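You operate a simulated robot arm through the tools that you are given. There is no shell and no other tool. Be economical: measure what you need, move in short steps, check, and stop when the job is done.

Carry out the task below with a simulated two-armed robot. There is one attempt and no reset: what you move stays moved.

JOB
Try the green gauge in the three blocks by the plug test holder; orange ring on the tight one.
Fine: the blocks stay where they stand; gauge back in its rack; leave the rest.

It is judged by the outcome, as a careful person would: the job done as asked, and still so three seconds after it is handed in. It fails if anything else is knocked over, pushed out of place, dropped, spilled or broken.

ROBOT AND FRAMES
Two 7-joint arms with two-finger parallel grippers on one trunk, on a base that drives. Base frame: it is fixed to the floor where the robot stands at the start and does not move with it; the origin is under the middle of the robot, x ahead of it, y to its left, z up. Lengths are in m, angles in degrees, forces in N, time in s.
The left shoulder is at the start at [0.11, 0.169, 1.511], the right one opposite. With the tool pointing down near the work surface each hand reaches from about 0.36 to 0.7 m from the robot's upright axis, wherever it stands, measured 20 degrees to its own side. Places, roughly: bench lamp switch [0.7, -2.4, 0.9]; blue bore block [0.5, -2, 0.75]; blue filter [0.75, -2, 0.75]; blue plug gauge [0.75, -2, 0.75]; blue probe gauge [0.75, -1.25, 0.75]; clamp lever [0.8, -1, 0.9]; clamp switch [0.6, -1, 0.9]; clear funnel cup [0.7, -1.7, 0.9]; column knob [0.9, -2.4, 1.1]; dark red cap [0.5, -1.25, 0.75]; depth gauge knob [0.8, -0.5, 1]; depth gauge slider [0.6, -0.5, 0.8]; depth gauge switch [0.7, -0.7, 0.8]; filter vent button [0.7, -1.5, 0.8]; gauge box lid [0.6, -2, 0.9]; green tally button [0.7, -2.1, 0.8]. Payload 1.57 kg a hand.
Tool frame (each hand has its own): the origin (TCP) lies between the finger pads and is the grasp point; the fingertips stand 0.03 m ahead of it; z points along the fingers, y is the line along which they close. Largest opening 0.08 m; finger width 0.017, thickness 0.012; the body of the gripper, 0.04 by 0.082 m, starts 0.08 m behind the TCP.
Orientation is told as [roll, pitch, yaw] about the base's x, y, z axes, in that order, counted from this pose: with the fingers straight down and closing along the base's y, the tool's x points along the base's -x, its y along +y and its z along -z.

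CONTROLS
- The arms move only by the tool nudge_tool. It takes "left_commands", "right_commands" or both (then of equal length, played together; a hand with none holds still); each is a list of rows, each an object (a shift or turn left out is 0, a gripper value left out holds the last) with "slide": the shift along the tool's x, y, z in mm, a list of three; "angular": the turn, a rotation vector about the tool's x, y, z in degrees, a list of three. In form: [{"slide": [x, y, z], "angular": [ax, ay, az]}, ...]. A call has 1 to 20 rows; each row shifts and turns the commanded pose from where the row before left it, along the tool's axes as they then stand. "left_jaw" and "right_jaw" are, for a hand that has rows, the opening, from 0 (shut) to 1 (fully open), set as the call begins (left out, the last holds). A row lasts 0.2 s, in which the tool goes at most 0.05 m and 8.6 degrees; a call with a longer step from one row to the next is refused whole, and so is a gripper value outside its range. A pose out of reach is approached as far as the arm can. The call stops where the force on the tool passes 40 N (or 10 N more than at its start, if that is more) or the arm is blocked; 0.2 s more then pass. The fingers move at their own pace (about 0.072 m/s each) and stop on an object; they squeeze with about 42 N. The grip force told is the motor's: it shows also when the fingers shut on nothing. Time passes only in rows, and 0.2 s behind the last, so rows that do not move let the fingers close. It gives the time, the measured TCP pose, the force on the tool (base axes), the opening and the grip force at its end, in the units of the frame above (readings bear some noise), with the torque about the TCP (base axes, N m) and any sound that the robot's microphone picked up.
- Cameras (640 x 400 px; columns grow to the right, rows downward): "scene" is now at [0.1504, -0.0052, 1.6838]; the picture's right is [-0.10, -0.99, 0.00], its down [-0.84, 0.08, -0.54] and it looks along [0.54, -0.05, -0.84] (base axes); focal length 255 px, centre (320, 200). "left" rides on the left gripper at [0.072, 0.006, -0.122] in its tool frame; the picture's right is [-0.09, 1.00, 0.00], its down [-0.84, -0.08, -0.54] and it looks along [-0.54, -0.05, 0.84] (tool axes); focal length 238 px, centre (320, 200). "right" rides on the right gripper at [0.072, -0.007, -0.122] in its tool frame; the picture's right is [0.09, 1.00, 0.00], its down [-0.84, 0.08, -0.54] and it looks along [-0.54, 0.05, 0.84] (tool axes); focal length 238 px, centre (320, 200). There is no depth. A picture from a camera that has moved, and an enlarged one, comes with that camera's place and axes in the base frame and with its lens.
- camera(camera): a new picture of that camera. It takes no simulated time.
- raise_lower(by): slides the trunk up (or, below 0, down) by that many m; the arms and the scene camera ride with it, the base frame stays. It gives what a move gives, with no picture.
- roll_base(legs): drives the robot by 1 to 6 legs, each [ahead, left, turn to the left] in m, m and degrees, along the robot's own axes; the way and the turn of a leg run together, so that a leg with both is an arc; at most 1.5 m and 180 degrees a leg. The arms and the cameras ride along, it lands a little off, and it stops where it bumps. It gives what a move gives.
- head_to(pan, tilt): turns the head with the scene camera to pan (to the left, within 86 degrees either way) and tilt (down, from -29 to 69), counted from straight ahead of the robot. It gives what a move gives.
- close_up(camera, box): a new picture of the part [left, top, right, bottom] of that camera's present view, enlarged. It takes no simulated time.
- hand_in(): hands the job in; it is judged then, once.

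Go step by step. Nothing tells you exact positions but the pictures and the camera data: compare them with the known pose of the tool, close in by small moves and look again before you grip or let go. The budget is 120 turns and 108 pictures, counting those below and the enlarged ones. Unless the task says otherwise, let go and move clear before handing in, and close with one line.

The tools are called by a JSON object that holds its "method" and its "body". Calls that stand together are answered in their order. nudge_tool: Moves the arms, as the interface text tells. Its arguments: {"type":"object","properties":{"left_commands":{"type":"array"},"left_jaw":{"type":"number"},"right_commands":{"type":"array"},"right_jaw":{"type":"number"}},"required":[]} The other tools are called the same way: raise_lower (by) slides the trunk up or down; roll_base (legs) drives the base; head_to (pan, tilt) turns the head that bears the scene camera; camera (camera) takes a picture; close_up (camera, box) takes an enlarged picture of a part of a camera's view; hand_in () hands the job in.

At the start:

```text
time_s: 0.0
left_eef_pos: [0.709, 0.0563, 1.1086]
left_tool_rot: [0.0, 0.0, 0.1]
left_contact_force: [-0.2, -0.3, -0.4]
left_wrist_torque: [0.0, -0.01, 0.0]
left_gripper_width: 0.0799
left_grip_force: 0.0
right_eef_pos: [0.4188, -0.3667, 0.9997]
right_tool_rot: [0.0, 0.1, 0.0]
right_contact_force: [0.3, 0.9, -0.3]
right_wrist_torque: [0.0, 0.0, 0.06]
right_gripper_width: 0.0797
right_grip_force: 0.0
trunk travel left (down, up): [-0.825, 0.065]
robot x, y, heading: [-0.0003, -0.0007, -0.1]
head pan, tilt: [-5.7, 57.2]
```

scene: 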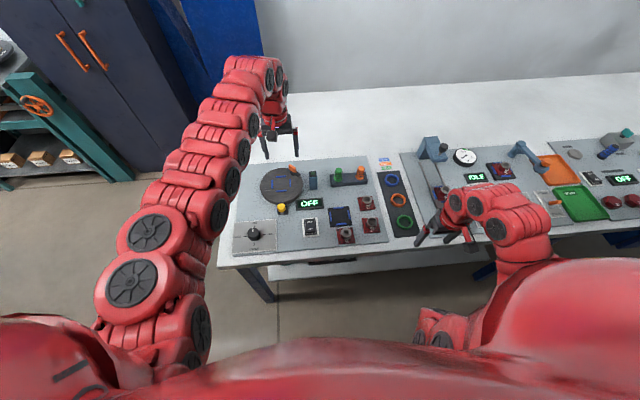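
right: 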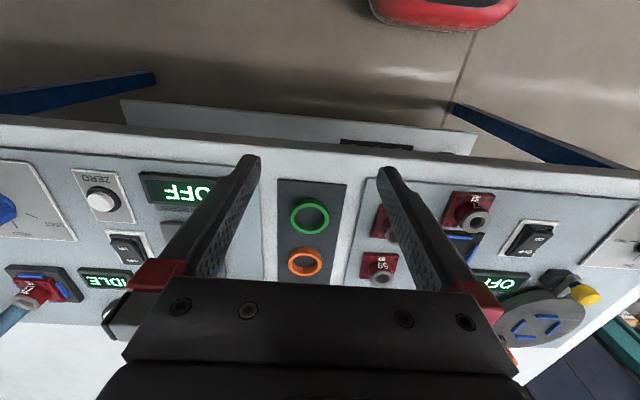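
left: 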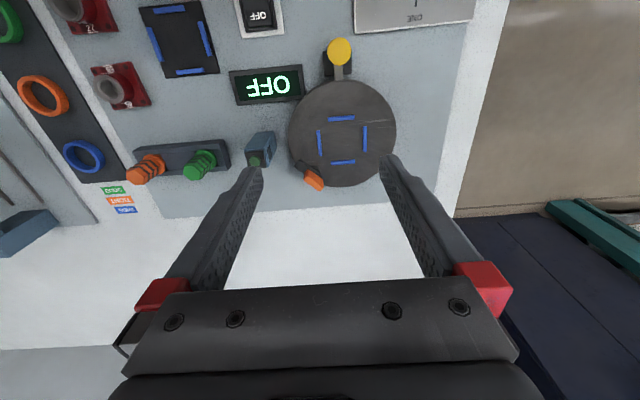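

I see a panel in front with a two-plug rack (orange, green), three red bore blocks, and a ring tray with a legend card. I'll enlarge to read the details.

{"method": "close_up", "body": {"camera": "scene", "box": [220, 140, 430, 270]}}

{"method": "close_up", "body": {"camera": "left", "box": [0, 0, 400, 250]}}

{"method": "close_up", "body": {"camera": "scene", "box": [400, 120, 640, 270]}}

```text
3.05 times, centred on (325, 205) of scene
camera zoom: at [0.1504, -0.0052, 1.6838], right [-0.1, -0.99, 0.0], down [-0.84, 0.08, -0.54], along [0.54, -0.05, -0.84], focal length 778 px, centre (305, 185)
```

zoom: 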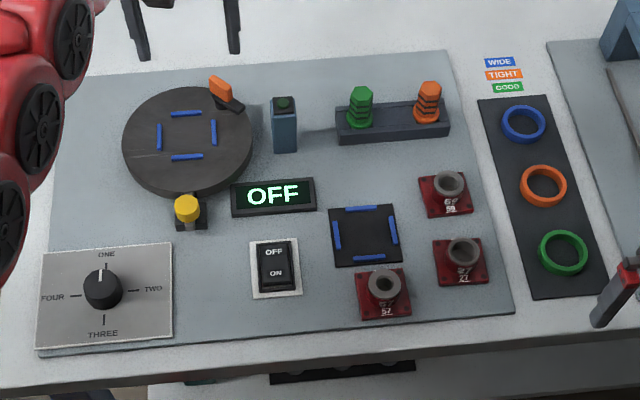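

```text
1.60 times, centred on (200, 125) of left
camera zoom: at [0.6359, 0.063, 1.2292], right [0.09, 1.0, 0.0], down [0.84, -0.08, 0.54], along [0.54, -0.05, -0.84], focal length 381 px, centre (512, 320)
```

zoom: 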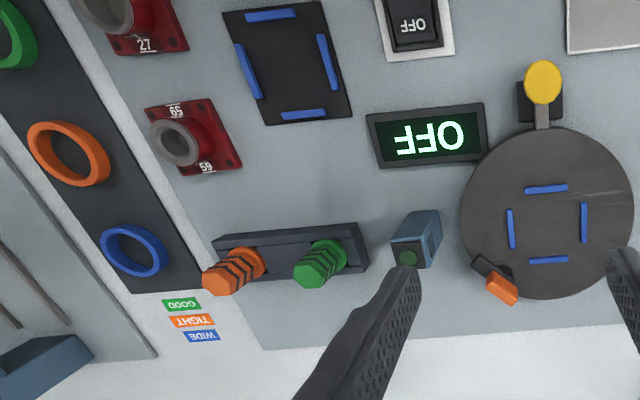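

```text
2.67 times, centred on (520, 195) of scene
camera zoom: at [0.1504, -0.0052, 1.6838], right [-0.1, -0.99, 0.0], down [-0.84, 0.08, -0.54], along [0.54, -0.05, -0.84], focal length 680 px, centre (-213, 213)
```

zoom: 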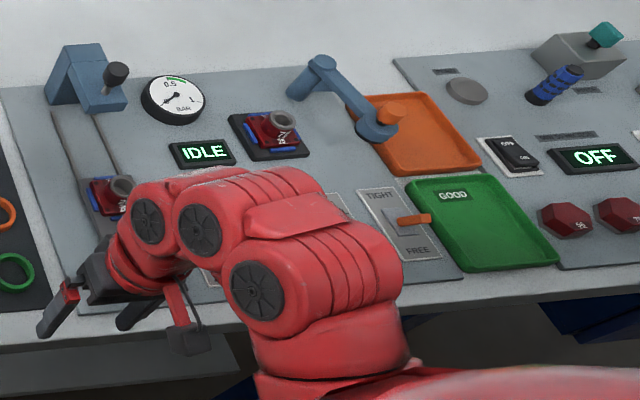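

The left station has "WIDE/TIGHT/GOOD" legend and a rack with green and orange gauges, three blocks. Before committing I check whether another station also fits "plug test holder".

{"method": "head_to", "body": {"pan": -60, "tilt": 35}}

{"method": "camera", "body": {"camera": "scene"}}

{"method": "close_up", "body": {"camera": "scene", "box": [160, 60, 480, 260]}}

```text
time_s: 1.2
left_eef_pos: [0.709, 0.055, 1.1092]
left_tool_rot: [0.0, 0.0, 0.0]
left_contact_force: [0.0, 0.7, 0.3]
left_wrist_torque: [0.0, -0.02, -0.04]
left_gripper_width: 0.08
left_grip_force: 0.0
right_eef_pos: [0.419, -0.3657, 0.9999]
right_tool_rot: [0.0, 0.1, -0.1]
right_contact_force: [-0.4, -0.3, 1.3]
right_wrist_torque: [0.02, -0.02, 0.01]
right_gripper_width: 0.0799
right_grip_force: 0.1
trunk travel left (down, up): [-0.825, 0.065]
robot x, y, heading: [0.0005, 0.0033, -0.0]
head pan, tilt: [-60.0, 35.0]
```

```text
101 pictures are left
camera scene: at [0.1251, -0.0744, 1.7148], right [-0.87, -0.5, 0.0], down [-0.29, 0.5, -0.82], along [0.41, -0.71, -0.57], focal length 255 px, centre (320, 200)
```

scene: 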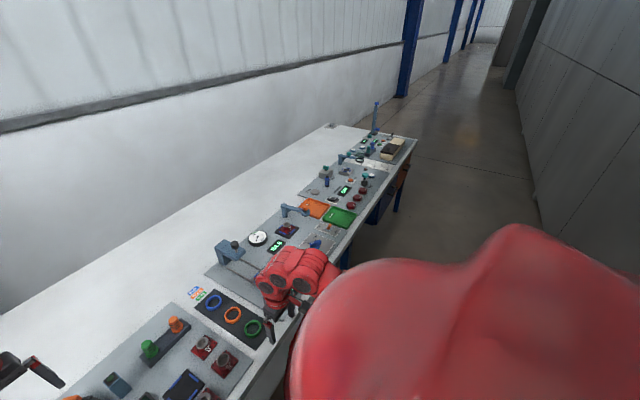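

```text
2.00 times, centred on (320, 160) of scene
camera zoom: at [0.1251, -0.0744, 1.7148], right [-0.87, -0.5, 0.0], down [-0.29, 0.5, -0.82], along [0.41, -0.71, -0.57], focal length 510 px, centre (320, 280)
```

zoom: 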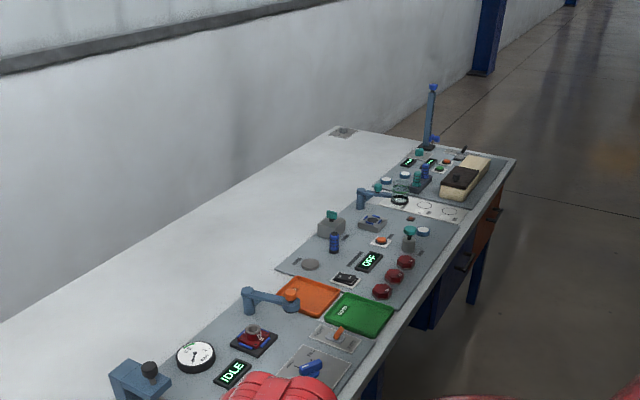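

Only the near-left station has the rack, three blocks and ring tray, so that's the one. The green gauge is at about (0.80, -0.14), out of right-hand reach, so I drive ahead a little.

{"method": "roll_base", "body": {"legs": [[0.14, 0, 0]]}}

{"method": "head_to", "body": {"pan": -20, "tilt": 57}}

{"method": "camera", "body": {"camera": "scene"}}

{"method": "close_up", "body": {"camera": "right", "box": [120, 0, 640, 325]}}

```text
time_s: 2.6
left_eef_pos: [0.8472, 0.0564, 1.1095]
left_tool_rot: [0.0, -0.2, 0.2]
left_contact_force: [-0.4, -0.1, 0.5]
left_wrist_torque: [0.03, 0.03, 0.0]
left_gripper_width: 0.0799
left_grip_force: 0.1
right_eef_pos: [0.5572, -0.3661, 1.0006]
right_tool_rot: [0.0, 0.0, 0.0]
right_contact_force: [-0.3, 0.4, 0.4]
right_wrist_torque: [-0.02, -0.02, 0.0]
right_gripper_width: 0.0799
right_grip_force: 0.1
trunk travel left (down, up): [-0.825, 0.065]
robot x, y, heading: [0.1364, 0.0012, -0.2]
head pan, tilt: [-60.0, 35.0]
```

```text
time_s: 3.6
left_eef_pos: [0.8473, 0.0561, 1.1097]
left_tool_rot: [0.1, 0.0, 0.1]
left_contact_force: [0.8, -0.4, 0.3]
left_wrist_torque: [-0.03, 0.02, -0.01]
left_gripper_width: 0.0798
left_grip_force: 0.0
right_eef_pos: [0.5582, -0.365, 1.0002]
right_tool_rot: [0.0, 0.0, 0.0]
right_contact_force: [0.5, -0.1, 0.7]
right_wrist_torque: [-0.02, -0.02, 0.01]
right_gripper_width: 0.0799
right_grip_force: 0.0
trunk travel left (down, up): [-0.825, 0.065]
robot x, y, heading: [0.1402, 0.001, 0.0]
head pan, tilt: [-20.0, 57.0]
```

```text
99 pictures are left
camera scene: at [0.2851, -0.022, 1.6842], right [-0.34, -0.94, 0.0], down [-0.79, 0.29, -0.55], along [0.51, -0.19, -0.84], focal length 255 px, centre (320, 200)
```

scene: 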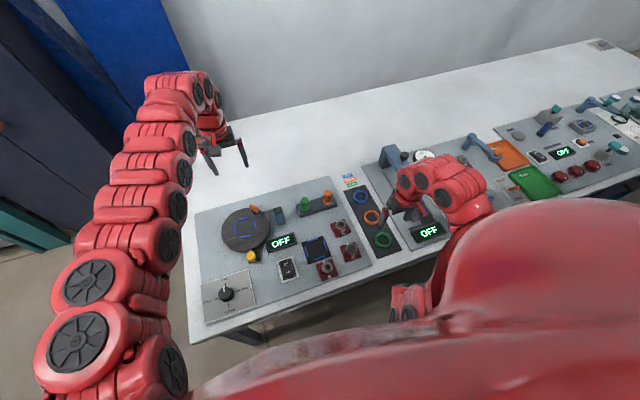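

```text
1.23 times, centred on (380, 162) of right
camera zoom: at [0.4868, -0.3743, 1.1218], right [-0.09, 1.0, 0.0], down [0.84, 0.08, 0.54], along [0.54, 0.05, -0.84], focal length 293 px, centre (246, 246)
```

zoom: 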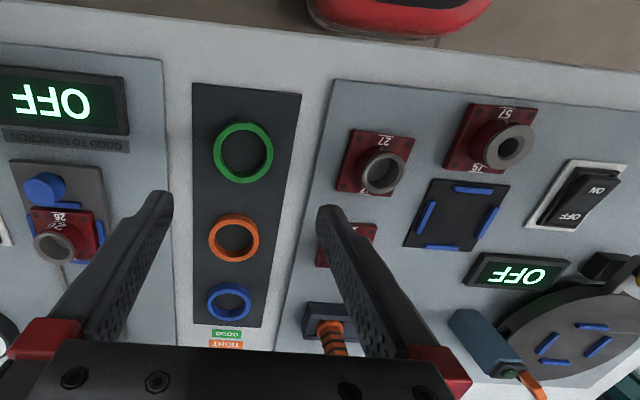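

Both hands are clear. I move the right hand towards above the green gauge, and draw the left hand aside.

{"method": "nudge_tool", "body": {"right_commands": [{"slide": [0, 0, -40]}, {"slide": [-26, 32, 0]}, {"slide": [-26, 32, 0]}, {"slide": [-26, 32, 0]}, {"slide": [-26, 32, 0]}, {"slide": [-26, 32, 0]}, {"slide": [-26, 32, 0]}, {"slide": [-26, 32, 0]}, {}], "left_commands": [{"slide": [20, 20, 0]}, {"slide": [20, 20, 0]}, {"slide": [20, 20, 0]}, {"slide": [20, 20, 0]}, {"slide": [20, 20, 0]}, {"slide": [10, 20, 0]}, {"slide": [0, 20, 0]}, {}, {}]}}

{"method": "camera", "body": {"camera": "right"}}

{"method": "camera", "body": {"camera": "scene"}}

```text
time_s: 5.6
left_eef_pos: [0.7842, 0.1563, 1.1066]
left_tool_rot: [0.1, 0.0, 0.2]
left_contact_force: [0.5, -0.3, -0.5]
left_wrist_torque: [-0.02, 0.02, 0.01]
left_gripper_width: 0.0799
left_grip_force: 0.1
left hand out of reach, approached as far as the arm can: row 4, 5, 6
right_eef_pos: [0.7379, -0.1428, 1.0162]
right_tool_rot: [0.1, 0.0, 0.1]
right_contact_force: [0.5, 0.3, -0.3]
right_wrist_torque: [0.0, -0.01, 0.0]
right_gripper_width: 0.0801
right_grip_force: 0.2
right hand out of reach, approached as far as the arm can: row 1
trunk travel left (down, up): [-0.825, 0.065]
robot x, y, heading: [0.1367, 0.0027, 0.1]
head pan, tilt: [-20.0, 57.0]
```

```text
97 pictures are left
camera right: at [0.6657, -0.151, 1.1385], right [-0.09, 1.0, 0.0], down [0.84, 0.08, 0.54], along [0.54, 0.05, -0.84], focal length 238 px, centre (320, 200)
```

right: 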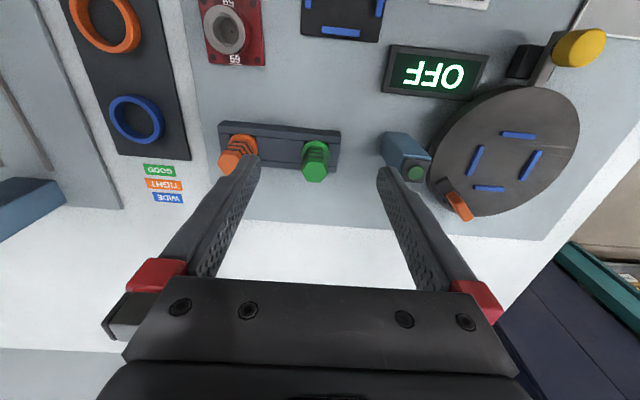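

```text
96 pictures are left
camera scene: at [0.285, -0.0227, 1.6841], right [-0.34, -0.94, 0.0], down [-0.79, 0.29, -0.54], along [0.51, -0.19, -0.84], focal length 255 px, centre (320, 200)
```

scene: 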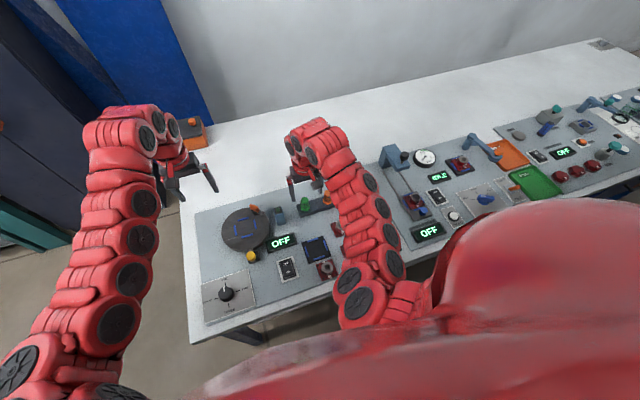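

The green head is about at (0.77, -0.143), top near z 0.92. I come nearly above with a narrower opening and look again.

{"method": "nudge_tool", "body": {"right_commands": [{"slide": [-18, 0, 0]}, {"slide": [-17, 0, 15]}, {"slide": [0, 0, 30]}, {}], "right_jaw": 0.65}}

{"method": "camera", "body": {"camera": "right"}}

{"method": "camera", "body": {"camera": "left"}}

{"method": "close_up", "body": {"camera": "scene", "box": [250, 150, 410, 290]}}

```text
time_s: 6.6
left_eef_pos: [0.7848, 0.1582, 1.1067]
left_tool_rot: [0.0, 0.0, 0.1]
left_contact_force: [0.8, -0.8, 0.7]
left_wrist_torque: [-0.01, 0.03, -0.01]
left_gripper_width: 0.0802
left_grip_force: 0.1
right_eef_pos: [0.7744, -0.142, 0.9707]
right_tool_rot: [-0.1, 0.1, 0.0]
right_contact_force: [-0.4, 0.3, 0.2]
right_wrist_torque: [-0.02, -0.03, -0.02]
right_gripper_width: 0.0518
right_grip_force: 0.2
trunk travel left (down, up): [-0.825, 0.065]
robot x, y, heading: [0.1413, 0.0018, 0.3]
head pan, tilt: [-20.0, 57.0]
```

```text
95 pictures are left
camera right: at [0.7033, -0.1499, 1.0924], right [-0.09, 1.0, 0.0], down [0.84, 0.08, 0.54], along [0.54, 0.05, -0.84], focal length 238 px, centre (320, 200)
```

right: 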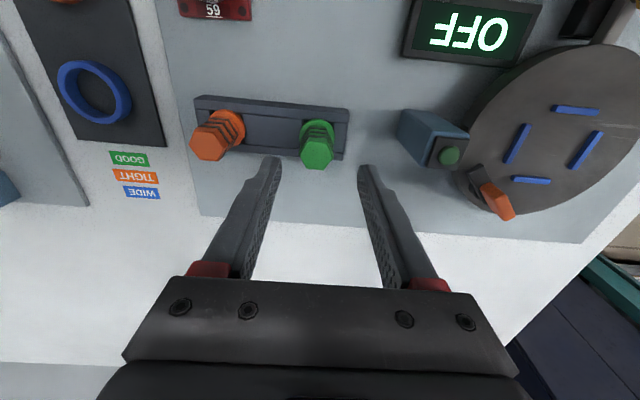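

```text
94 pictures are left
camera left: at [0.7112, 0.1654, 1.2278], right [0.09, 1.0, 0.0], down [0.84, -0.08, 0.54], along [0.54, -0.05, -0.84], focal length 238 px, centre (320, 200)
```

left: 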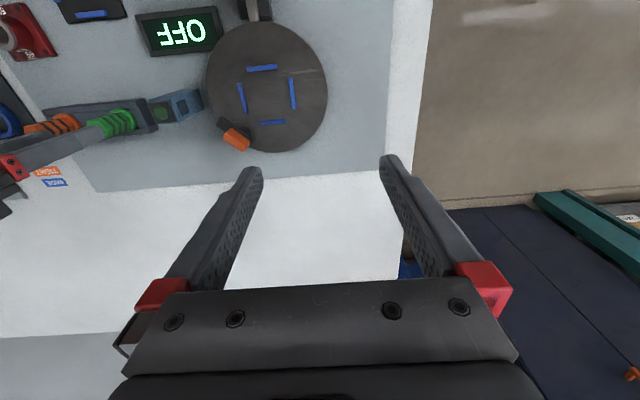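

```text
2.86 times, centred on (330, 220) of scene
camera zoom: at [0.2856, -0.0213, 1.6841], right [-0.34, -0.94, 0.0], down [-0.79, 0.29, -0.54], along [0.51, -0.19, -0.84], focal length 729 px, centre (291, 143)
```

zoom: 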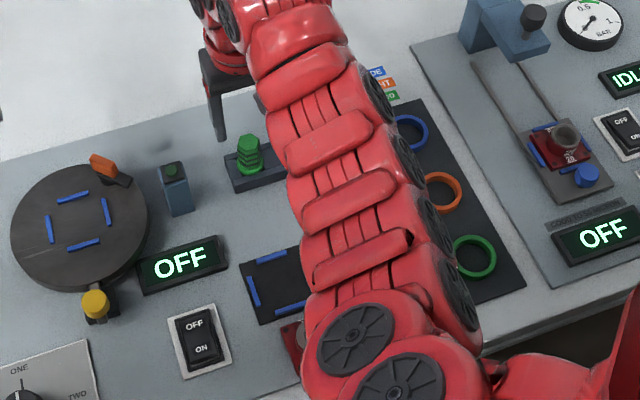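

The head top works out to (0.770, -0.146, 0.922). I adjust and descend around it, tips staying above the rack.

{"method": "nudge_tool", "body": {"right_commands": [{"slide": [4, -4, 0]}, {"slide": [0, 0, 30]}, {"slide": [0, 0, 28]}, {}]}}

{"method": "camera", "body": {"camera": "right"}}

{"method": "close_up", "body": {"camera": "scene", "box": [270, 165, 350, 225]}}

```text
time_s: 7.6
left_eef_pos: [0.7845, 0.1569, 1.1072]
left_tool_rot: [-0.1, -0.1, 0.1]
left_contact_force: [-0.6, 0.3, -0.6]
left_wrist_torque: [-0.02, 0.0, 0.0]
left_gripper_width: 0.0801
left_grip_force: 0.1
right_eef_pos: [0.7703, -0.1472, 0.9131]
right_tool_rot: [0.0, 0.0, 0.1]
right_contact_force: [-0.3, -0.3, 0.3]
right_wrist_torque: [0.01, 0.01, 0.01]
right_gripper_width: 0.0518
right_grip_force: 0.1
trunk travel left (down, up): [-0.825, 0.065]
robot x, y, heading: [0.1385, 0.0012, 0.1]
head pan, tilt: [-20.0, 57.0]
```

```text
92 pictures are left
camera right: at [0.6992, -0.1547, 1.0342], right [-0.09, 1.0, 0.0], down [0.84, 0.08, 0.54], along [0.54, 0.05, -0.84], focal length 238 px, centre (320, 200)
```

right: 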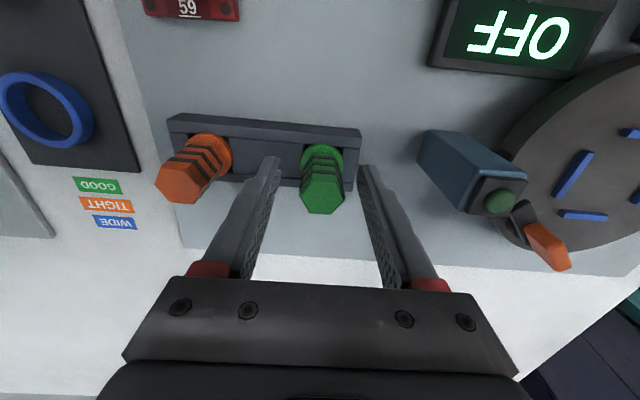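

```text
6.67 times, centred on (310, 195) of scene
camera zoom: at [0.2853, -0.0219, 1.6841], right [-0.34, -0.94, 0.0], down [-0.79, 0.29, -0.54], along [0.51, -0.19, -0.84], focal length 1701 px, centre (387, 233)
```

zoom: 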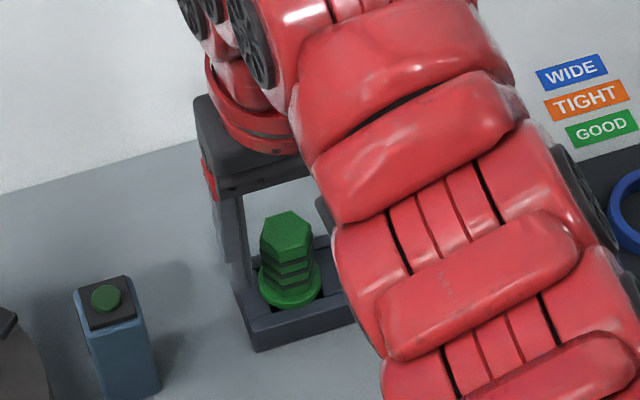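

The head sits between the fingers, with a flange below. I go down slightly more and close.

{"method": "nudge_tool", "body": {"right_commands": [{"slide": [0, 0, 7]}, {}]}}

{"method": "nudge_tool", "body": {"right_commands": [{}, {}, {}, {}], "right_jaw": 0.0}}

{"method": "camera", "body": {"camera": "right"}}

```text
time_s: 8.2
left_eef_pos: [0.7845, 0.1582, 1.1066]
left_tool_rot: [-0.1, 0.0, 0.0]
left_contact_force: [0.2, 0.0, 0.7]
left_wrist_torque: [-0.02, 0.03, 0.03]
left_gripper_width: 0.0797
left_grip_force: 0.1
right_eef_pos: [0.7714, -0.1457, 0.9062]
right_tool_rot: [0.0, 0.0, 0.1]
right_contact_force: [0.7, 0.3, 0.2]
right_wrist_torque: [-0.01, -0.02, -0.01]
right_gripper_width: 0.0517
right_grip_force: 0.2
trunk travel left (down, up): [-0.825, 0.065]
robot x, y, heading: [0.1365, 0.0, 0.2]
head pan, tilt: [-20.0, 57.0]
```

```text
time_s: 9.2
left_eef_pos: [0.7833, 0.1579, 1.1081]
left_tool_rot: [0.1, 0.0, 0.1]
left_contact_force: [-0.5, -0.7, -0.6]
left_wrist_torque: [-0.01, 0.0, 0.0]
left_gripper_width: 0.0799
left_grip_force: 0.0
right_eef_pos: [0.7691, -0.1464, 0.904]
right_tool_rot: [0.0, 0.1, 0.0]
right_contact_force: [-9.8, 0.6, 0.1]
right_wrist_torque: [0.01, 0.46, 0.01]
right_gripper_width: 0.0188
right_grip_force: 33.0
trunk travel left (down, up): [-0.825, 0.065]
robot x, y, heading: [0.1407, 0.0033, 0.0]
head pan, tilt: [-20.0, 57.0]
```

```text
90 pictures are left
camera right: at [0.6979, -0.1538, 1.0274], right [-0.09, 1.0, 0.0], down [0.84, 0.08, 0.54], along [0.54, 0.05, -0.84], focal length 238 px, centre (320, 200)
```

right: 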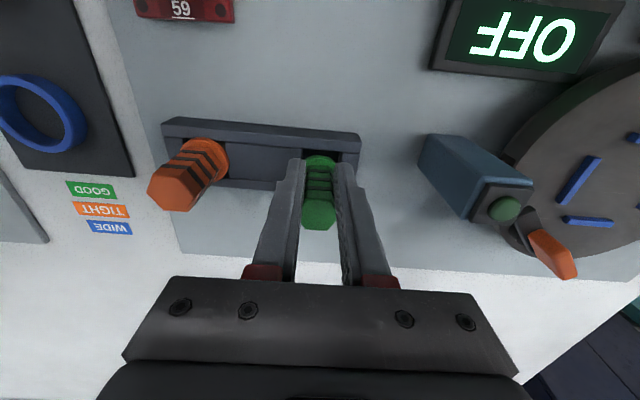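

Gripped (18.8 mm) with a slight sideways load. I lift straight up and see the plug.

{"method": "nudge_tool", "body": {"right_commands": [{"slide": [0, 0, -10]}, {"slide": [0, 0, -20]}, {"slide": [0, 0, -30]}, {"slide": [0, 0, -25]}, {}]}}

{"method": "camera", "body": {"camera": "right"}}

{"method": "close_up", "body": {"camera": "scene", "box": [250, 145, 390, 285]}}

{"method": "close_up", "body": {"camera": "left", "box": [0, 40, 240, 200]}}

```text
time_s: 10.4
left_eef_pos: [0.784, 0.1573, 1.1069]
left_tool_rot: [0.1, 0.0, 0.0]
left_contact_force: [-0.4, 0.3, 0.1]
left_wrist_torque: [-0.03, -0.01, -0.02]
left_gripper_width: 0.0799
left_grip_force: 0.1
right_eef_pos: [0.7711, -0.1465, 0.9913]
right_tool_rot: [0.1, 0.0, -0.1]
right_contact_force: [0.2, -0.4, 0.2]
right_wrist_torque: [-0.01, 0.01, -0.03]
right_gripper_width: 0.0002
right_grip_force: 21.8
trunk travel left (down, up): [-0.825, 0.065]
robot x, y, heading: [0.1371, -0.0011, 0.3]
head pan, tilt: [-20.0, 57.0]
```

```text
89 pictures are left
camera right: at [0.6999, -0.1542, 1.1131], right [-0.09, 1.0, 0.0], down [0.84, 0.08, 0.54], along [0.54, 0.05, -0.84], focal length 238 px, centre (320, 200)
```

right: 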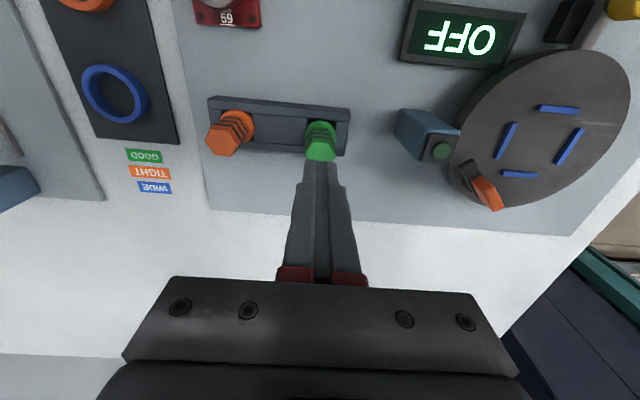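

```text
2.86 times, centred on (320, 215) of scene
camera zoom: at [0.2863, -0.0223, 1.684], right [-0.34, -0.94, 0.0], down [-0.79, 0.29, -0.54], along [0.51, -0.19, -0.84], focal length 729 px, centre (320, 157)
```

zoom: 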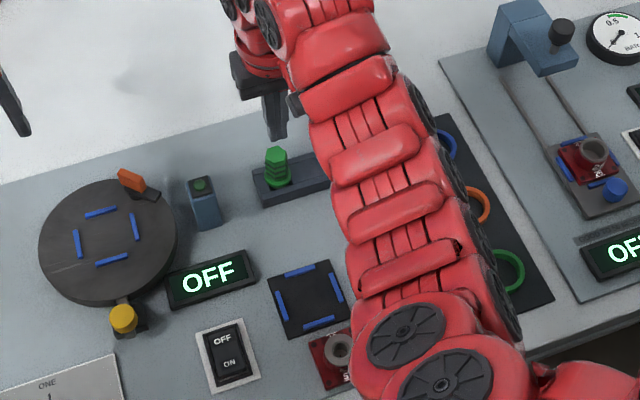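

```text
2.50 times, centred on (120, 120) of left
camera zoom: at [0.7117, 0.1645, 1.2277], right [0.09, 1.0, 0.0], down [0.84, -0.08, 0.54], along [0.54, -0.05, -0.84], focal length 596 px, centre (820, 400)
```

zoom: 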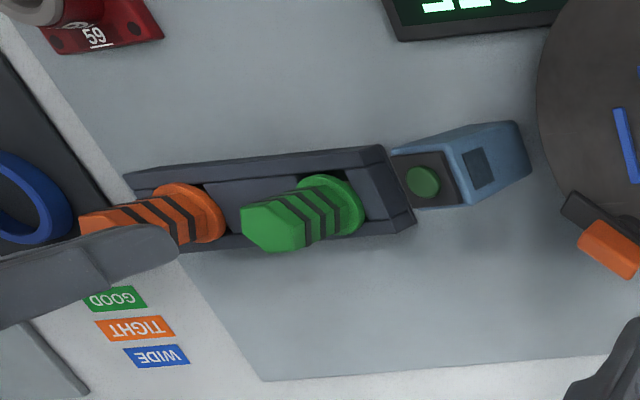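

The fingers closed on the head's edge and slipped off; the gauge still sits in the rack. New triangulation puts the head centre at (0.780, -0.146), top z 0.905, so I open, shift 9 mm ahead and go lower.

{"method": "nudge_tool", "body": {"right_commands": [{"slide": [-9, 0, 0]}, {}, {"slide": [0, 0, 25]}, {"slide": [0, 0, 25]}, {"slide": [0, 0, 40]}, {}], "right_jaw": 0.65}}

{"method": "camera", "body": {"camera": "right"}}

{"method": "close_up", "body": {"camera": "left", "box": [0, 40, 240, 200]}}

```text
time_s: 11.8
left_eef_pos: [0.7836, 0.1579, 1.1057]
left_tool_rot: [0.0, -0.1, 0.1]
left_contact_force: [-0.3, 0.2, 0.0]
left_wrist_torque: [0.03, -0.01, 0.0]
left_gripper_width: 0.0803
left_grip_force: 0.0
right_eef_pos: [0.7798, -0.1462, 0.8989]
right_tool_rot: [0.0, 0.0, 0.1]
right_contact_force: [0.7, -1.2, -0.3]
right_wrist_torque: [-0.02, 0.04, -0.04]
right_gripper_width: 0.0517
right_grip_force: 0.1
trunk travel left (down, up): [-0.825, 0.065]
robot x, y, heading: [0.1377, 0.0006, 0.2]
head pan, tilt: [-20.0, 57.0]
```

```text
86 pictures are left
camera right: at [0.7084, -0.1548, 1.0213], right [-0.09, 1.0, 0.0], down [0.84, 0.08, 0.54], along [0.54, 0.05, -0.84], focal length 238 px, centre (320, 200)
```

right: 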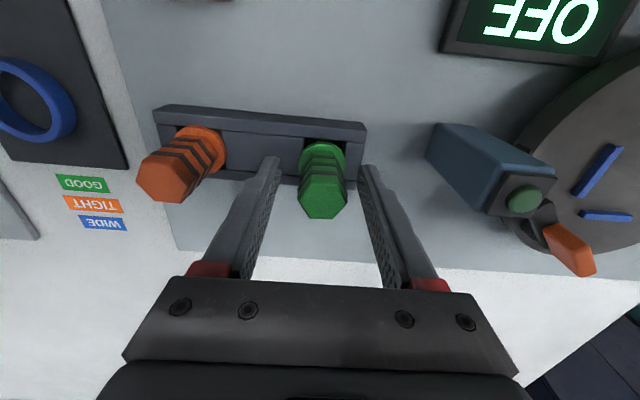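

```text
2.50 times, centred on (120, 120) of left
camera zoom: at [0.7111, 0.1652, 1.2279], right [0.09, 1.0, 0.0], down [0.84, -0.08, 0.54], along [0.54, -0.05, -0.84], focal length 596 px, centre (820, 400)
```

zoom: 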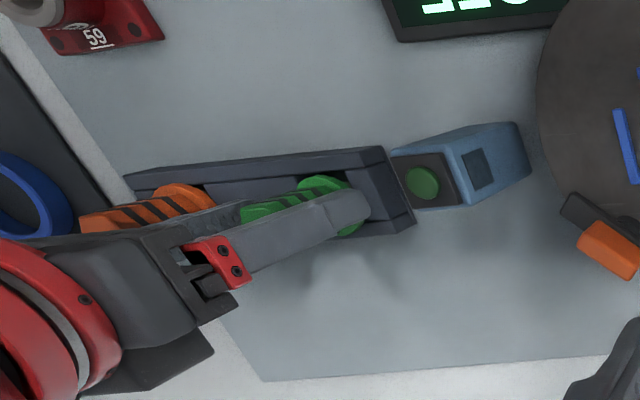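

The head lies well between the fingers now. I go 8 mm lower and close.

{"method": "nudge_tool", "body": {"right_commands": [{"slide": [-2, 0, 8]}, {}]}}

{"method": "nudge_tool", "body": {"right_commands": [{}, {}, {}, {}], "right_jaw": 0.0}}

{"method": "camera", "body": {"camera": "right"}}

```text
time_s: 12.4
left_eef_pos: [0.7841, 0.1585, 1.1072]
left_tool_rot: [0.0, 0.0, 0.1]
left_contact_force: [0.7, 0.9, -0.1]
left_wrist_torque: [0.0, 0.02, -0.01]
left_gripper_width: 0.0799
left_grip_force: 0.0
right_eef_pos: [0.7824, -0.1472, 0.8923]
right_tool_rot: [0.1, 0.0, 0.0]
right_contact_force: [-0.4, 0.6, -0.3]
right_wrist_torque: [-0.01, -0.01, -0.01]
right_gripper_width: 0.0521
right_grip_force: 0.1
trunk travel left (down, up): [-0.825, 0.065]
robot x, y, heading: [0.1404, 0.0058, 0.1]
head pan, tilt: [-20.0, 57.0]
```

```text
time_s: 13.4
left_eef_pos: [0.7836, 0.1588, 1.1079]
left_tool_rot: [0.0, 0.0, 0.1]
left_contact_force: [-0.4, -0.2, 0.4]
left_wrist_torque: [0.02, 0.0, 0.01]
left_gripper_width: 0.0797
left_grip_force: 0.0
right_eef_pos: [0.7822, -0.1463, 0.8926]
right_tool_rot: [0.0, 0.1, 0.0]
right_contact_force: [-1.2, 0.3, 0.3]
right_wrist_torque: [-0.06, 0.0, 0.03]
right_gripper_width: 0.0287
right_grip_force: 38.8
trunk travel left (down, up): [-0.825, 0.065]
robot x, y, heading: [0.1357, 0.0002, 0.1]
head pan, tilt: [-20.0, 57.0]
```

```text
84 pictures are left
camera right: at [0.7106, -0.1546, 1.0139], right [-0.09, 1.0, 0.0], down [0.84, 0.08, 0.54], along [0.54, 0.05, -0.84], focal length 238 px, centre (320, 200)
```

right: 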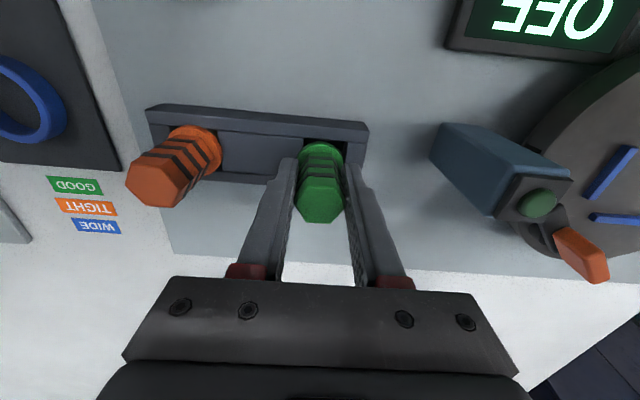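

Good grip (28.7 mm, barely any side load); rack pose noted as TCP (0.782, -0.1465, 0.8925). I lift straight up.

{"method": "nudge_tool", "body": {"right_commands": [{"slide": [0, 0, -10]}, {"slide": [0, 0, -25]}, {"slide": [0, 0, -40]}, {"slide": [0, 0, -25]}, {}]}}

{"method": "camera", "body": {"camera": "right"}}

{"method": "close_up", "body": {"camera": "left", "box": [0, 0, 320, 200]}}

{"method": "close_up", "body": {"camera": "scene", "box": [250, 145, 390, 285]}}

```text
time_s: 14.6
left_eef_pos: [0.7845, 0.1576, 1.1067]
left_tool_rot: [0.0, 0.0, 0.0]
left_contact_force: [0.5, 0.6, 0.0]
left_wrist_torque: [-0.02, -0.02, -0.03]
left_gripper_width: 0.0799
left_grip_force: 0.1
right_eef_pos: [0.7816, -0.1477, 0.9951]
right_tool_rot: [0.0, 0.1, 0.0]
right_contact_force: [-0.3, 0.8, -1.5]
right_wrist_torque: [0.04, 0.03, 0.0]
right_gripper_width: 0.0289
right_grip_force: 38.5
trunk travel left (down, up): [-0.825, 0.065]
robot x, y, heading: [0.136, -0.0002, -0.0]
head pan, tilt: [-20.0, 57.0]
```

```text
83 pictures are left
camera right: at [0.711, -0.1556, 1.1166], right [-0.09, 1.0, 0.0], down [0.84, 0.08, 0.54], along [0.54, 0.05, -0.84], focal length 238 px, centre (320, 200)
```

right: 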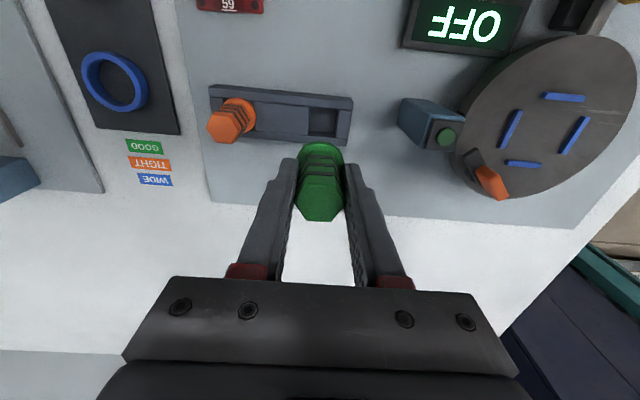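

```text
2.00 times, centred on (160, 100) of left
camera zoom: at [0.7116, 0.1643, 1.2278], right [0.09, 1.0, 0.0], down [0.84, -0.08, 0.54], along [0.54, -0.05, -0.84], focal length 477 px, centre (640, 400)
```

zoom: 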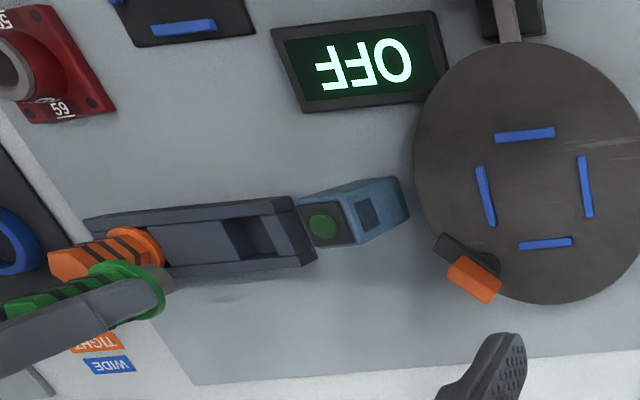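

```text
2.86 times, centred on (320, 215) of scene
camera zoom: at [0.2861, -0.0226, 1.684], right [-0.34, -0.94, 0.0], down [-0.79, 0.29, -0.54], along [0.51, -0.19, -0.84], focal length 729 px, centre (320, 157)
```

zoom: 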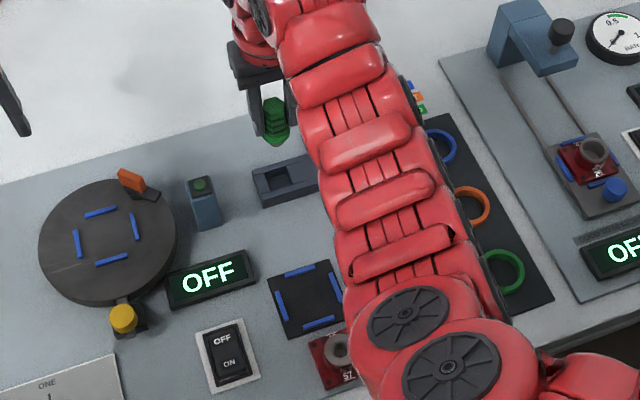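

The green gauge is out, its square rack pocket visible. I move back over the blocks to locate the three bores.

{"method": "nudge_tool", "body": {"right_commands": [{"slide": [0, 0, -20]}, {"slide": [38, -9, 0]}, {"slide": [38, -8, 0]}, {"slide": [38, -8, 0]}, {"slide": [38, -8, 0]}, {}]}}

{"method": "camera", "body": {"camera": "right"}}

{"method": "close_up", "body": {"camera": "right", "box": [160, 0, 480, 200]}}

{"method": "camera", "body": {"camera": "left"}}

```text
time_s: 16.0
left_eef_pos: [0.7848, 0.1577, 1.1068]
left_tool_rot: [0.0, 0.2, 0.0]
left_contact_force: [0.1, 0.4, 0.1]
left_wrist_torque: [-0.01, 0.01, 0.0]
left_gripper_width: 0.08
left_grip_force: 0.1
right_eef_pos: [0.6288, -0.1784, 1.0117]
right_tool_rot: [0.1, 0.0, 0.0]
right_contact_force: [0.6, -0.3, -1.1]
right_wrist_torque: [0.0, 0.0, 0.03]
right_gripper_width: 0.029
right_grip_force: 38.3
trunk travel left (down, up): [-0.825, 0.065]
robot x, y, heading: [0.1361, -0.0029, 0.1]
head pan, tilt: [-20.0, 57.0]
```

```text
80 pictures are left
camera right: at [0.5565, -0.1866, 1.1334], right [-0.09, 1.0, 0.0], down [0.84, 0.08, 0.54], along [0.54, 0.05, -0.84], focal length 238 px, centre (320, 200)
```

right: 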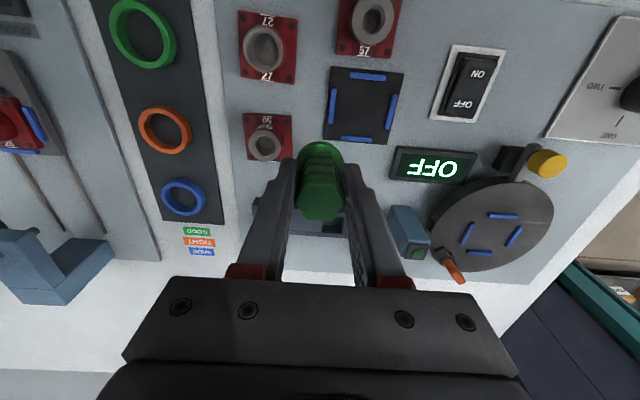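

```text
2.00 times, centred on (320, 100) of right
camera zoom: at [0.5565, -0.1866, 1.1334], right [-0.09, 1.0, 0.0], down [0.84, 0.08, 0.54], along [0.54, 0.05, -0.84], focal length 477 px, centre (320, 400)
```

zoom: 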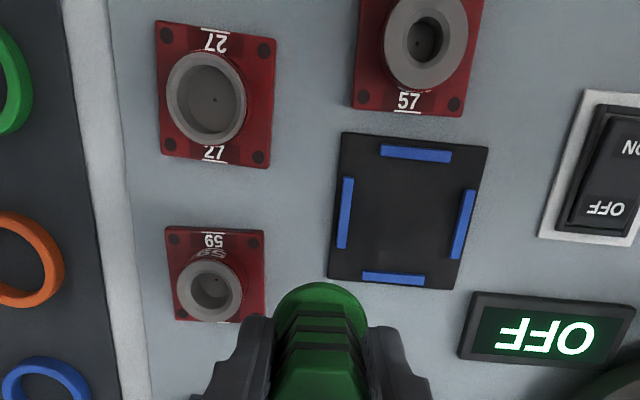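

```text
78 pictures are left
camera left: at [0.712, 0.1655, 1.2274], right [0.09, 1.0, 0.0], down [0.84, -0.08, 0.54], along [0.54, -0.05, -0.84], focal length 238 px, centre (320, 200)
```

left: 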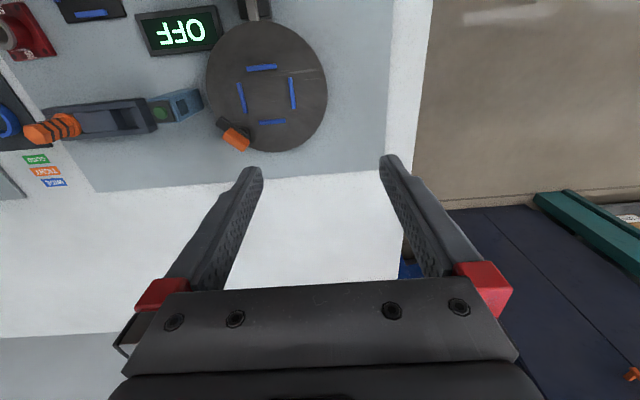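

Block 27 has a visibly wide bore; 57 and 59 are narrower. I want to see the plug's lower end from the scene camera.

{"method": "close_up", "body": {"camera": "scene", "box": [250, 165, 410, 285]}}

```text
3.33 times, centred on (330, 225) of scene
camera zoom: at [0.2867, -0.0211, 1.684], right [-0.34, -0.94, 0.0], down [-0.79, 0.29, -0.54], along [0.51, -0.19, -0.84], focal length 851 px, centre (287, 117)
```

zoom: 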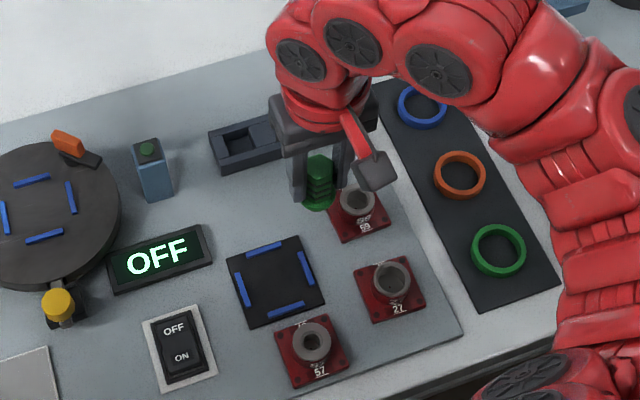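

Bores estimated: 59 ≈ (0.655,-0.2405), 27 ≈ (0.563,-0.241), 57 ≈ (0.5325,-0.1385), tops near z 0.86. I hover over block 59 and look.

{"method": "nudge_tool", "body": {"right_commands": [{"slide": [-13, -31, 0]}, {"slide": [-13, -31, 0]}, {"slide": [0, 0, 35]}, {}]}}

{"method": "close_up", "body": {"camera": "right", "box": [200, 60, 440, 210]}}

{"method": "close_up", "body": {"camera": "scene", "box": [300, 180, 400, 260]}}

```text
time_s: 17.0
left_eef_pos: [0.7839, 0.1576, 1.1067]
left_tool_rot: [0.0, 0.0, 0.0]
left_contact_force: [-0.3, 0.3, 0.4]
left_wrist_torque: [-0.01, -0.02, 0.04]
left_gripper_width: 0.08
left_grip_force: 0.1
right_eef_pos: [0.6537, -0.243, 0.9783]
right_tool_rot: [0.0, -0.1, 0.0]
right_contact_force: [0.3, 0.0, -1.6]
right_wrist_torque: [-0.02, 0.0, 0.01]
right_gripper_width: 0.0287
right_grip_force: 38.7
trunk travel left (down, up): [-0.825, 0.065]
robot x, y, heading: [0.1384, 0.0022, -0.1]
head pan, tilt: [-20.0, 57.0]
```

```text
2.67 times, centred on (320, 135) of right
camera zoom: at [0.5827, -0.2501, 1.0992], right [-0.09, 1.0, 0.0], down [0.84, 0.08, 0.54], along [0.54, 0.05, -0.84], focal length 636 px, centre (320, 373)
```

zoom: 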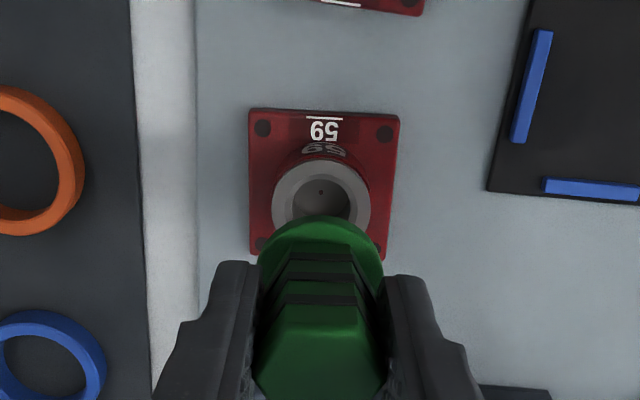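

```text
5.00 times, centred on (350, 220) of scene
camera zoom: at [0.2856, -0.022, 1.6841], right [-0.34, -0.94, 0.0], down [-0.79, 0.29, -0.54], along [0.51, -0.19, -0.84], focal length 1276 px, centre (170, 100)
```

zoom: 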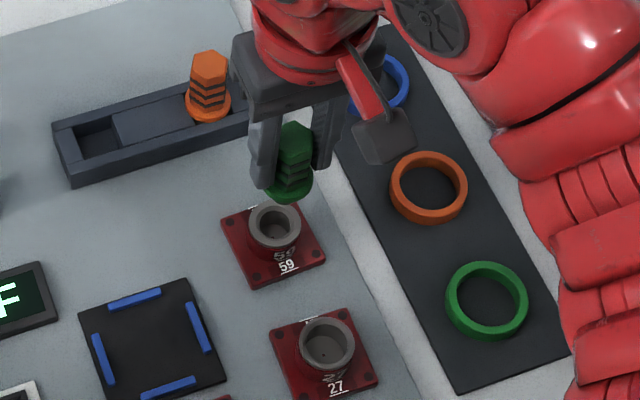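

The y alignment looks right and x agrees to a couple of mm. I lower in small steps.

{"method": "nudge_tool", "body": {"right_commands": [{"slide": [0, 0, 10]}, {"slide": [0, 0, 5]}, {}]}}

{"method": "close_up", "body": {"camera": "right", "box": [240, 80, 400, 180]}}

{"method": "close_up", "body": {"camera": "scene", "box": [310, 190, 370, 238]}}

```text
time_s: 17.8
left_eef_pos: [0.7843, 0.1574, 1.1075]
left_tool_rot: [0.0, -0.1, 0.1]
left_contact_force: [-0.9, -0.1, -0.3]
left_wrist_torque: [-0.01, 0.03, 0.0]
left_gripper_width: 0.0798
left_grip_force: 0.1
right_eef_pos: [0.6547, -0.2413, 0.9611]
right_tool_rot: [0.0, 0.0, 0.0]
right_contact_force: [-0.3, 0.0, -0.5]
right_wrist_torque: [0.01, 0.01, 0.03]
right_gripper_width: 0.0287
right_grip_force: 38.9
trunk travel left (down, up): [-0.825, 0.065]
robot x, y, heading: [0.1393, -0.0003, 0.1]
head pan, tilt: [-20.0, 57.0]
```

```text
4.00 times, centred on (320, 130) of right
camera zoom: at [0.5833, -0.2496, 1.0838], right [-0.09, 1.0, 0.0], down [0.84, 0.08, 0.54], along [0.54, 0.05, -0.84], focal length 953 px, centre (320, 480)
```

zoom: 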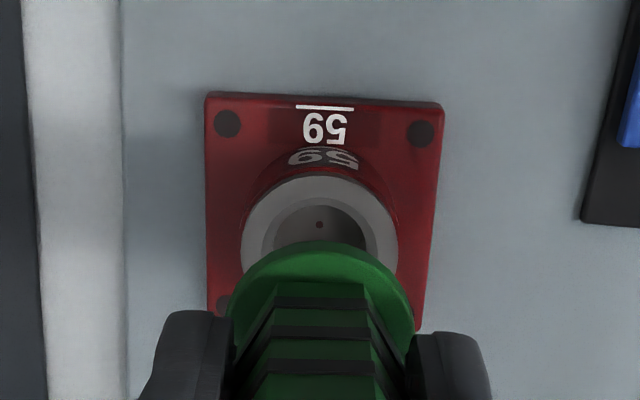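

```text
8.33 times, centred on (340, 214) of scene
camera zoom: at [0.2858, -0.0218, 1.6841], right [-0.34, -0.94, 0.0], down [-0.79, 0.29, -0.54], along [0.51, -0.19, -0.84], focal length 2127 px, centre (153, 83)
```

zoom: 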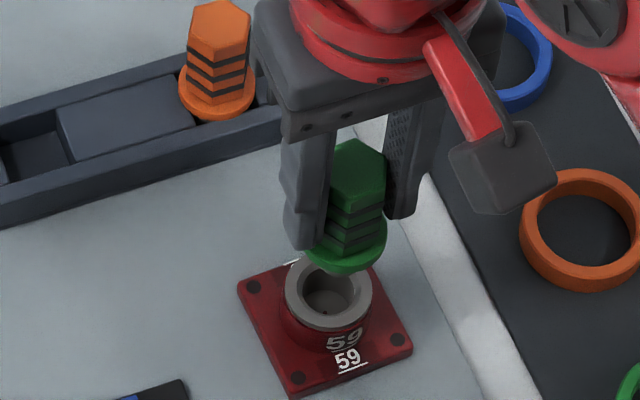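

Still free. I lower another 20 mm and look again.

{"method": "nudge_tool", "body": {"right_commands": [{"slide": [0, 0, 8]}, {"slide": [0, 0, 6]}, {"slide": [0, 0, 4]}, {}]}}

{"method": "close_up", "body": {"camera": "right", "box": [240, 80, 400, 180]}}

{"method": "close_up", "body": {"camera": "scene", "box": [310, 190, 370, 238]}}

```text
time_s: 18.8
left_eef_pos: [0.7858, 0.1576, 1.1075]
left_tool_rot: [0.0, 0.0, 0.0]
left_contact_force: [0.1, -0.3, 0.4]
left_wrist_torque: [0.05, -0.02, 0.01]
left_gripper_width: 0.0802
left_grip_force: 0.0
right_eef_pos: [0.6553, -0.2415, 0.9452]
right_tool_rot: [0.0, 0.1, -0.1]
right_contact_force: [0.3, 0.7, -1.9]
right_wrist_torque: [0.01, 0.01, 0.02]
right_gripper_width: 0.0285
right_grip_force: 38.6
trunk travel left (down, up): [-0.825, 0.065]
robot x, y, heading: [0.138, -0.0014, 0.0]
head pan, tilt: [-20.0, 57.0]
```

```text
4.00 times, centred on (320, 130) of right
camera zoom: at [0.5838, -0.2493, 1.0662], right [-0.09, 1.0, 0.0], down [0.84, 0.08, 0.54], along [0.54, 0.05, -0.84], focal length 953 px, centre (320, 480)
```

zoom: 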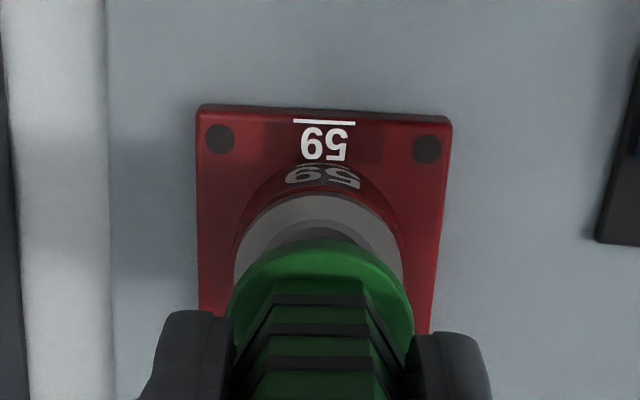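

```text
8.33 times, centred on (340, 214) of scene
camera zoom: at [0.2858, -0.0219, 1.6841], right [-0.34, -0.94, 0.0], down [-0.79, 0.29, -0.54], along [0.51, -0.19, -0.84], focal length 2127 px, centre (153, 83)
```

zoom: 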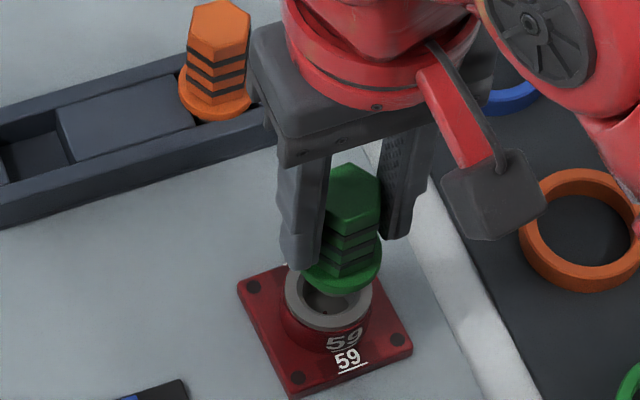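

Both cameras suggest the bore is nearer x ≈ 0.664, top z ≈ 0.85. I shift 8 mm ahead, lower 15 mm and look.

{"method": "nudge_tool", "body": {"right_commands": [{"slide": [-8, -1, 0]}, {"slide": [0, 0, 8]}, {"slide": [0, 0, 7]}, {}]}}

{"method": "close_up", "body": {"camera": "right", "box": [240, 80, 400, 180]}}

{"method": "close_up", "body": {"camera": "scene", "box": [310, 190, 370, 238]}}

```text
time_s: 19.8
left_eef_pos: [0.7847, 0.158, 1.1071]
left_tool_rot: [0.0, 0.0, 0.1]
left_contact_force: [0.4, -0.1, -0.8]
left_wrist_torque: [-0.04, -0.01, -0.01]
left_gripper_width: 0.08
left_grip_force: 0.0
right_eef_pos: [0.6628, -0.243, 0.9287]
right_tool_rot: [0.0, 0.1, 0.2]
right_contact_force: [0.0, -1.0, -0.8]
right_wrist_torque: [-0.02, 0.0, -0.02]
right_gripper_width: 0.0288
right_grip_force: 38.2
trunk travel left (down, up): [-0.825, 0.065]
robot x, y, heading: [0.1412, -0.001, -0.1]
head pan, tilt: [-20.0, 57.0]
```

```text
4.00 times, centred on (320, 130) of right
camera zoom: at [0.5922, -0.2509, 1.0508], right [-0.09, 1.0, 0.0], down [0.84, 0.08, 0.54], along [0.54, 0.05, -0.84], focal length 953 px, centre (320, 480)
```

zoom: 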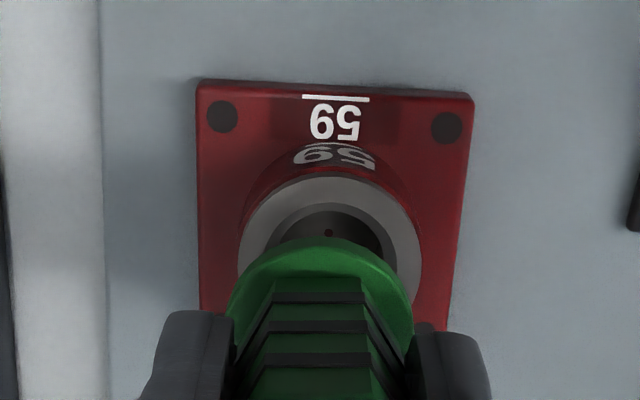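

```text
8.33 times, centred on (340, 214) of scene
camera zoom: at [0.2859, -0.0218, 1.6841], right [-0.34, -0.94, 0.0], down [-0.79, 0.29, -0.54], along [0.51, -0.19, -0.84], focal length 2127 px, centre (153, 83)
```

zoom: 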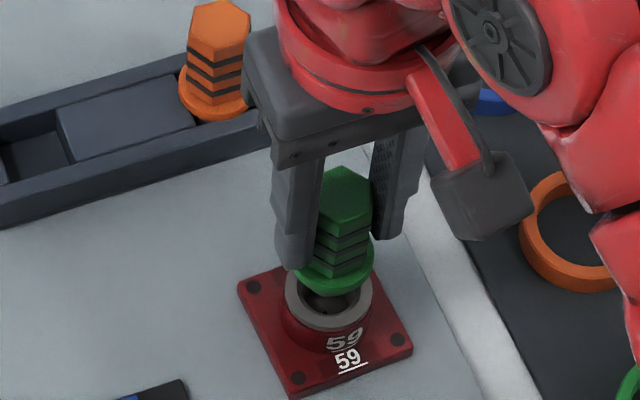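

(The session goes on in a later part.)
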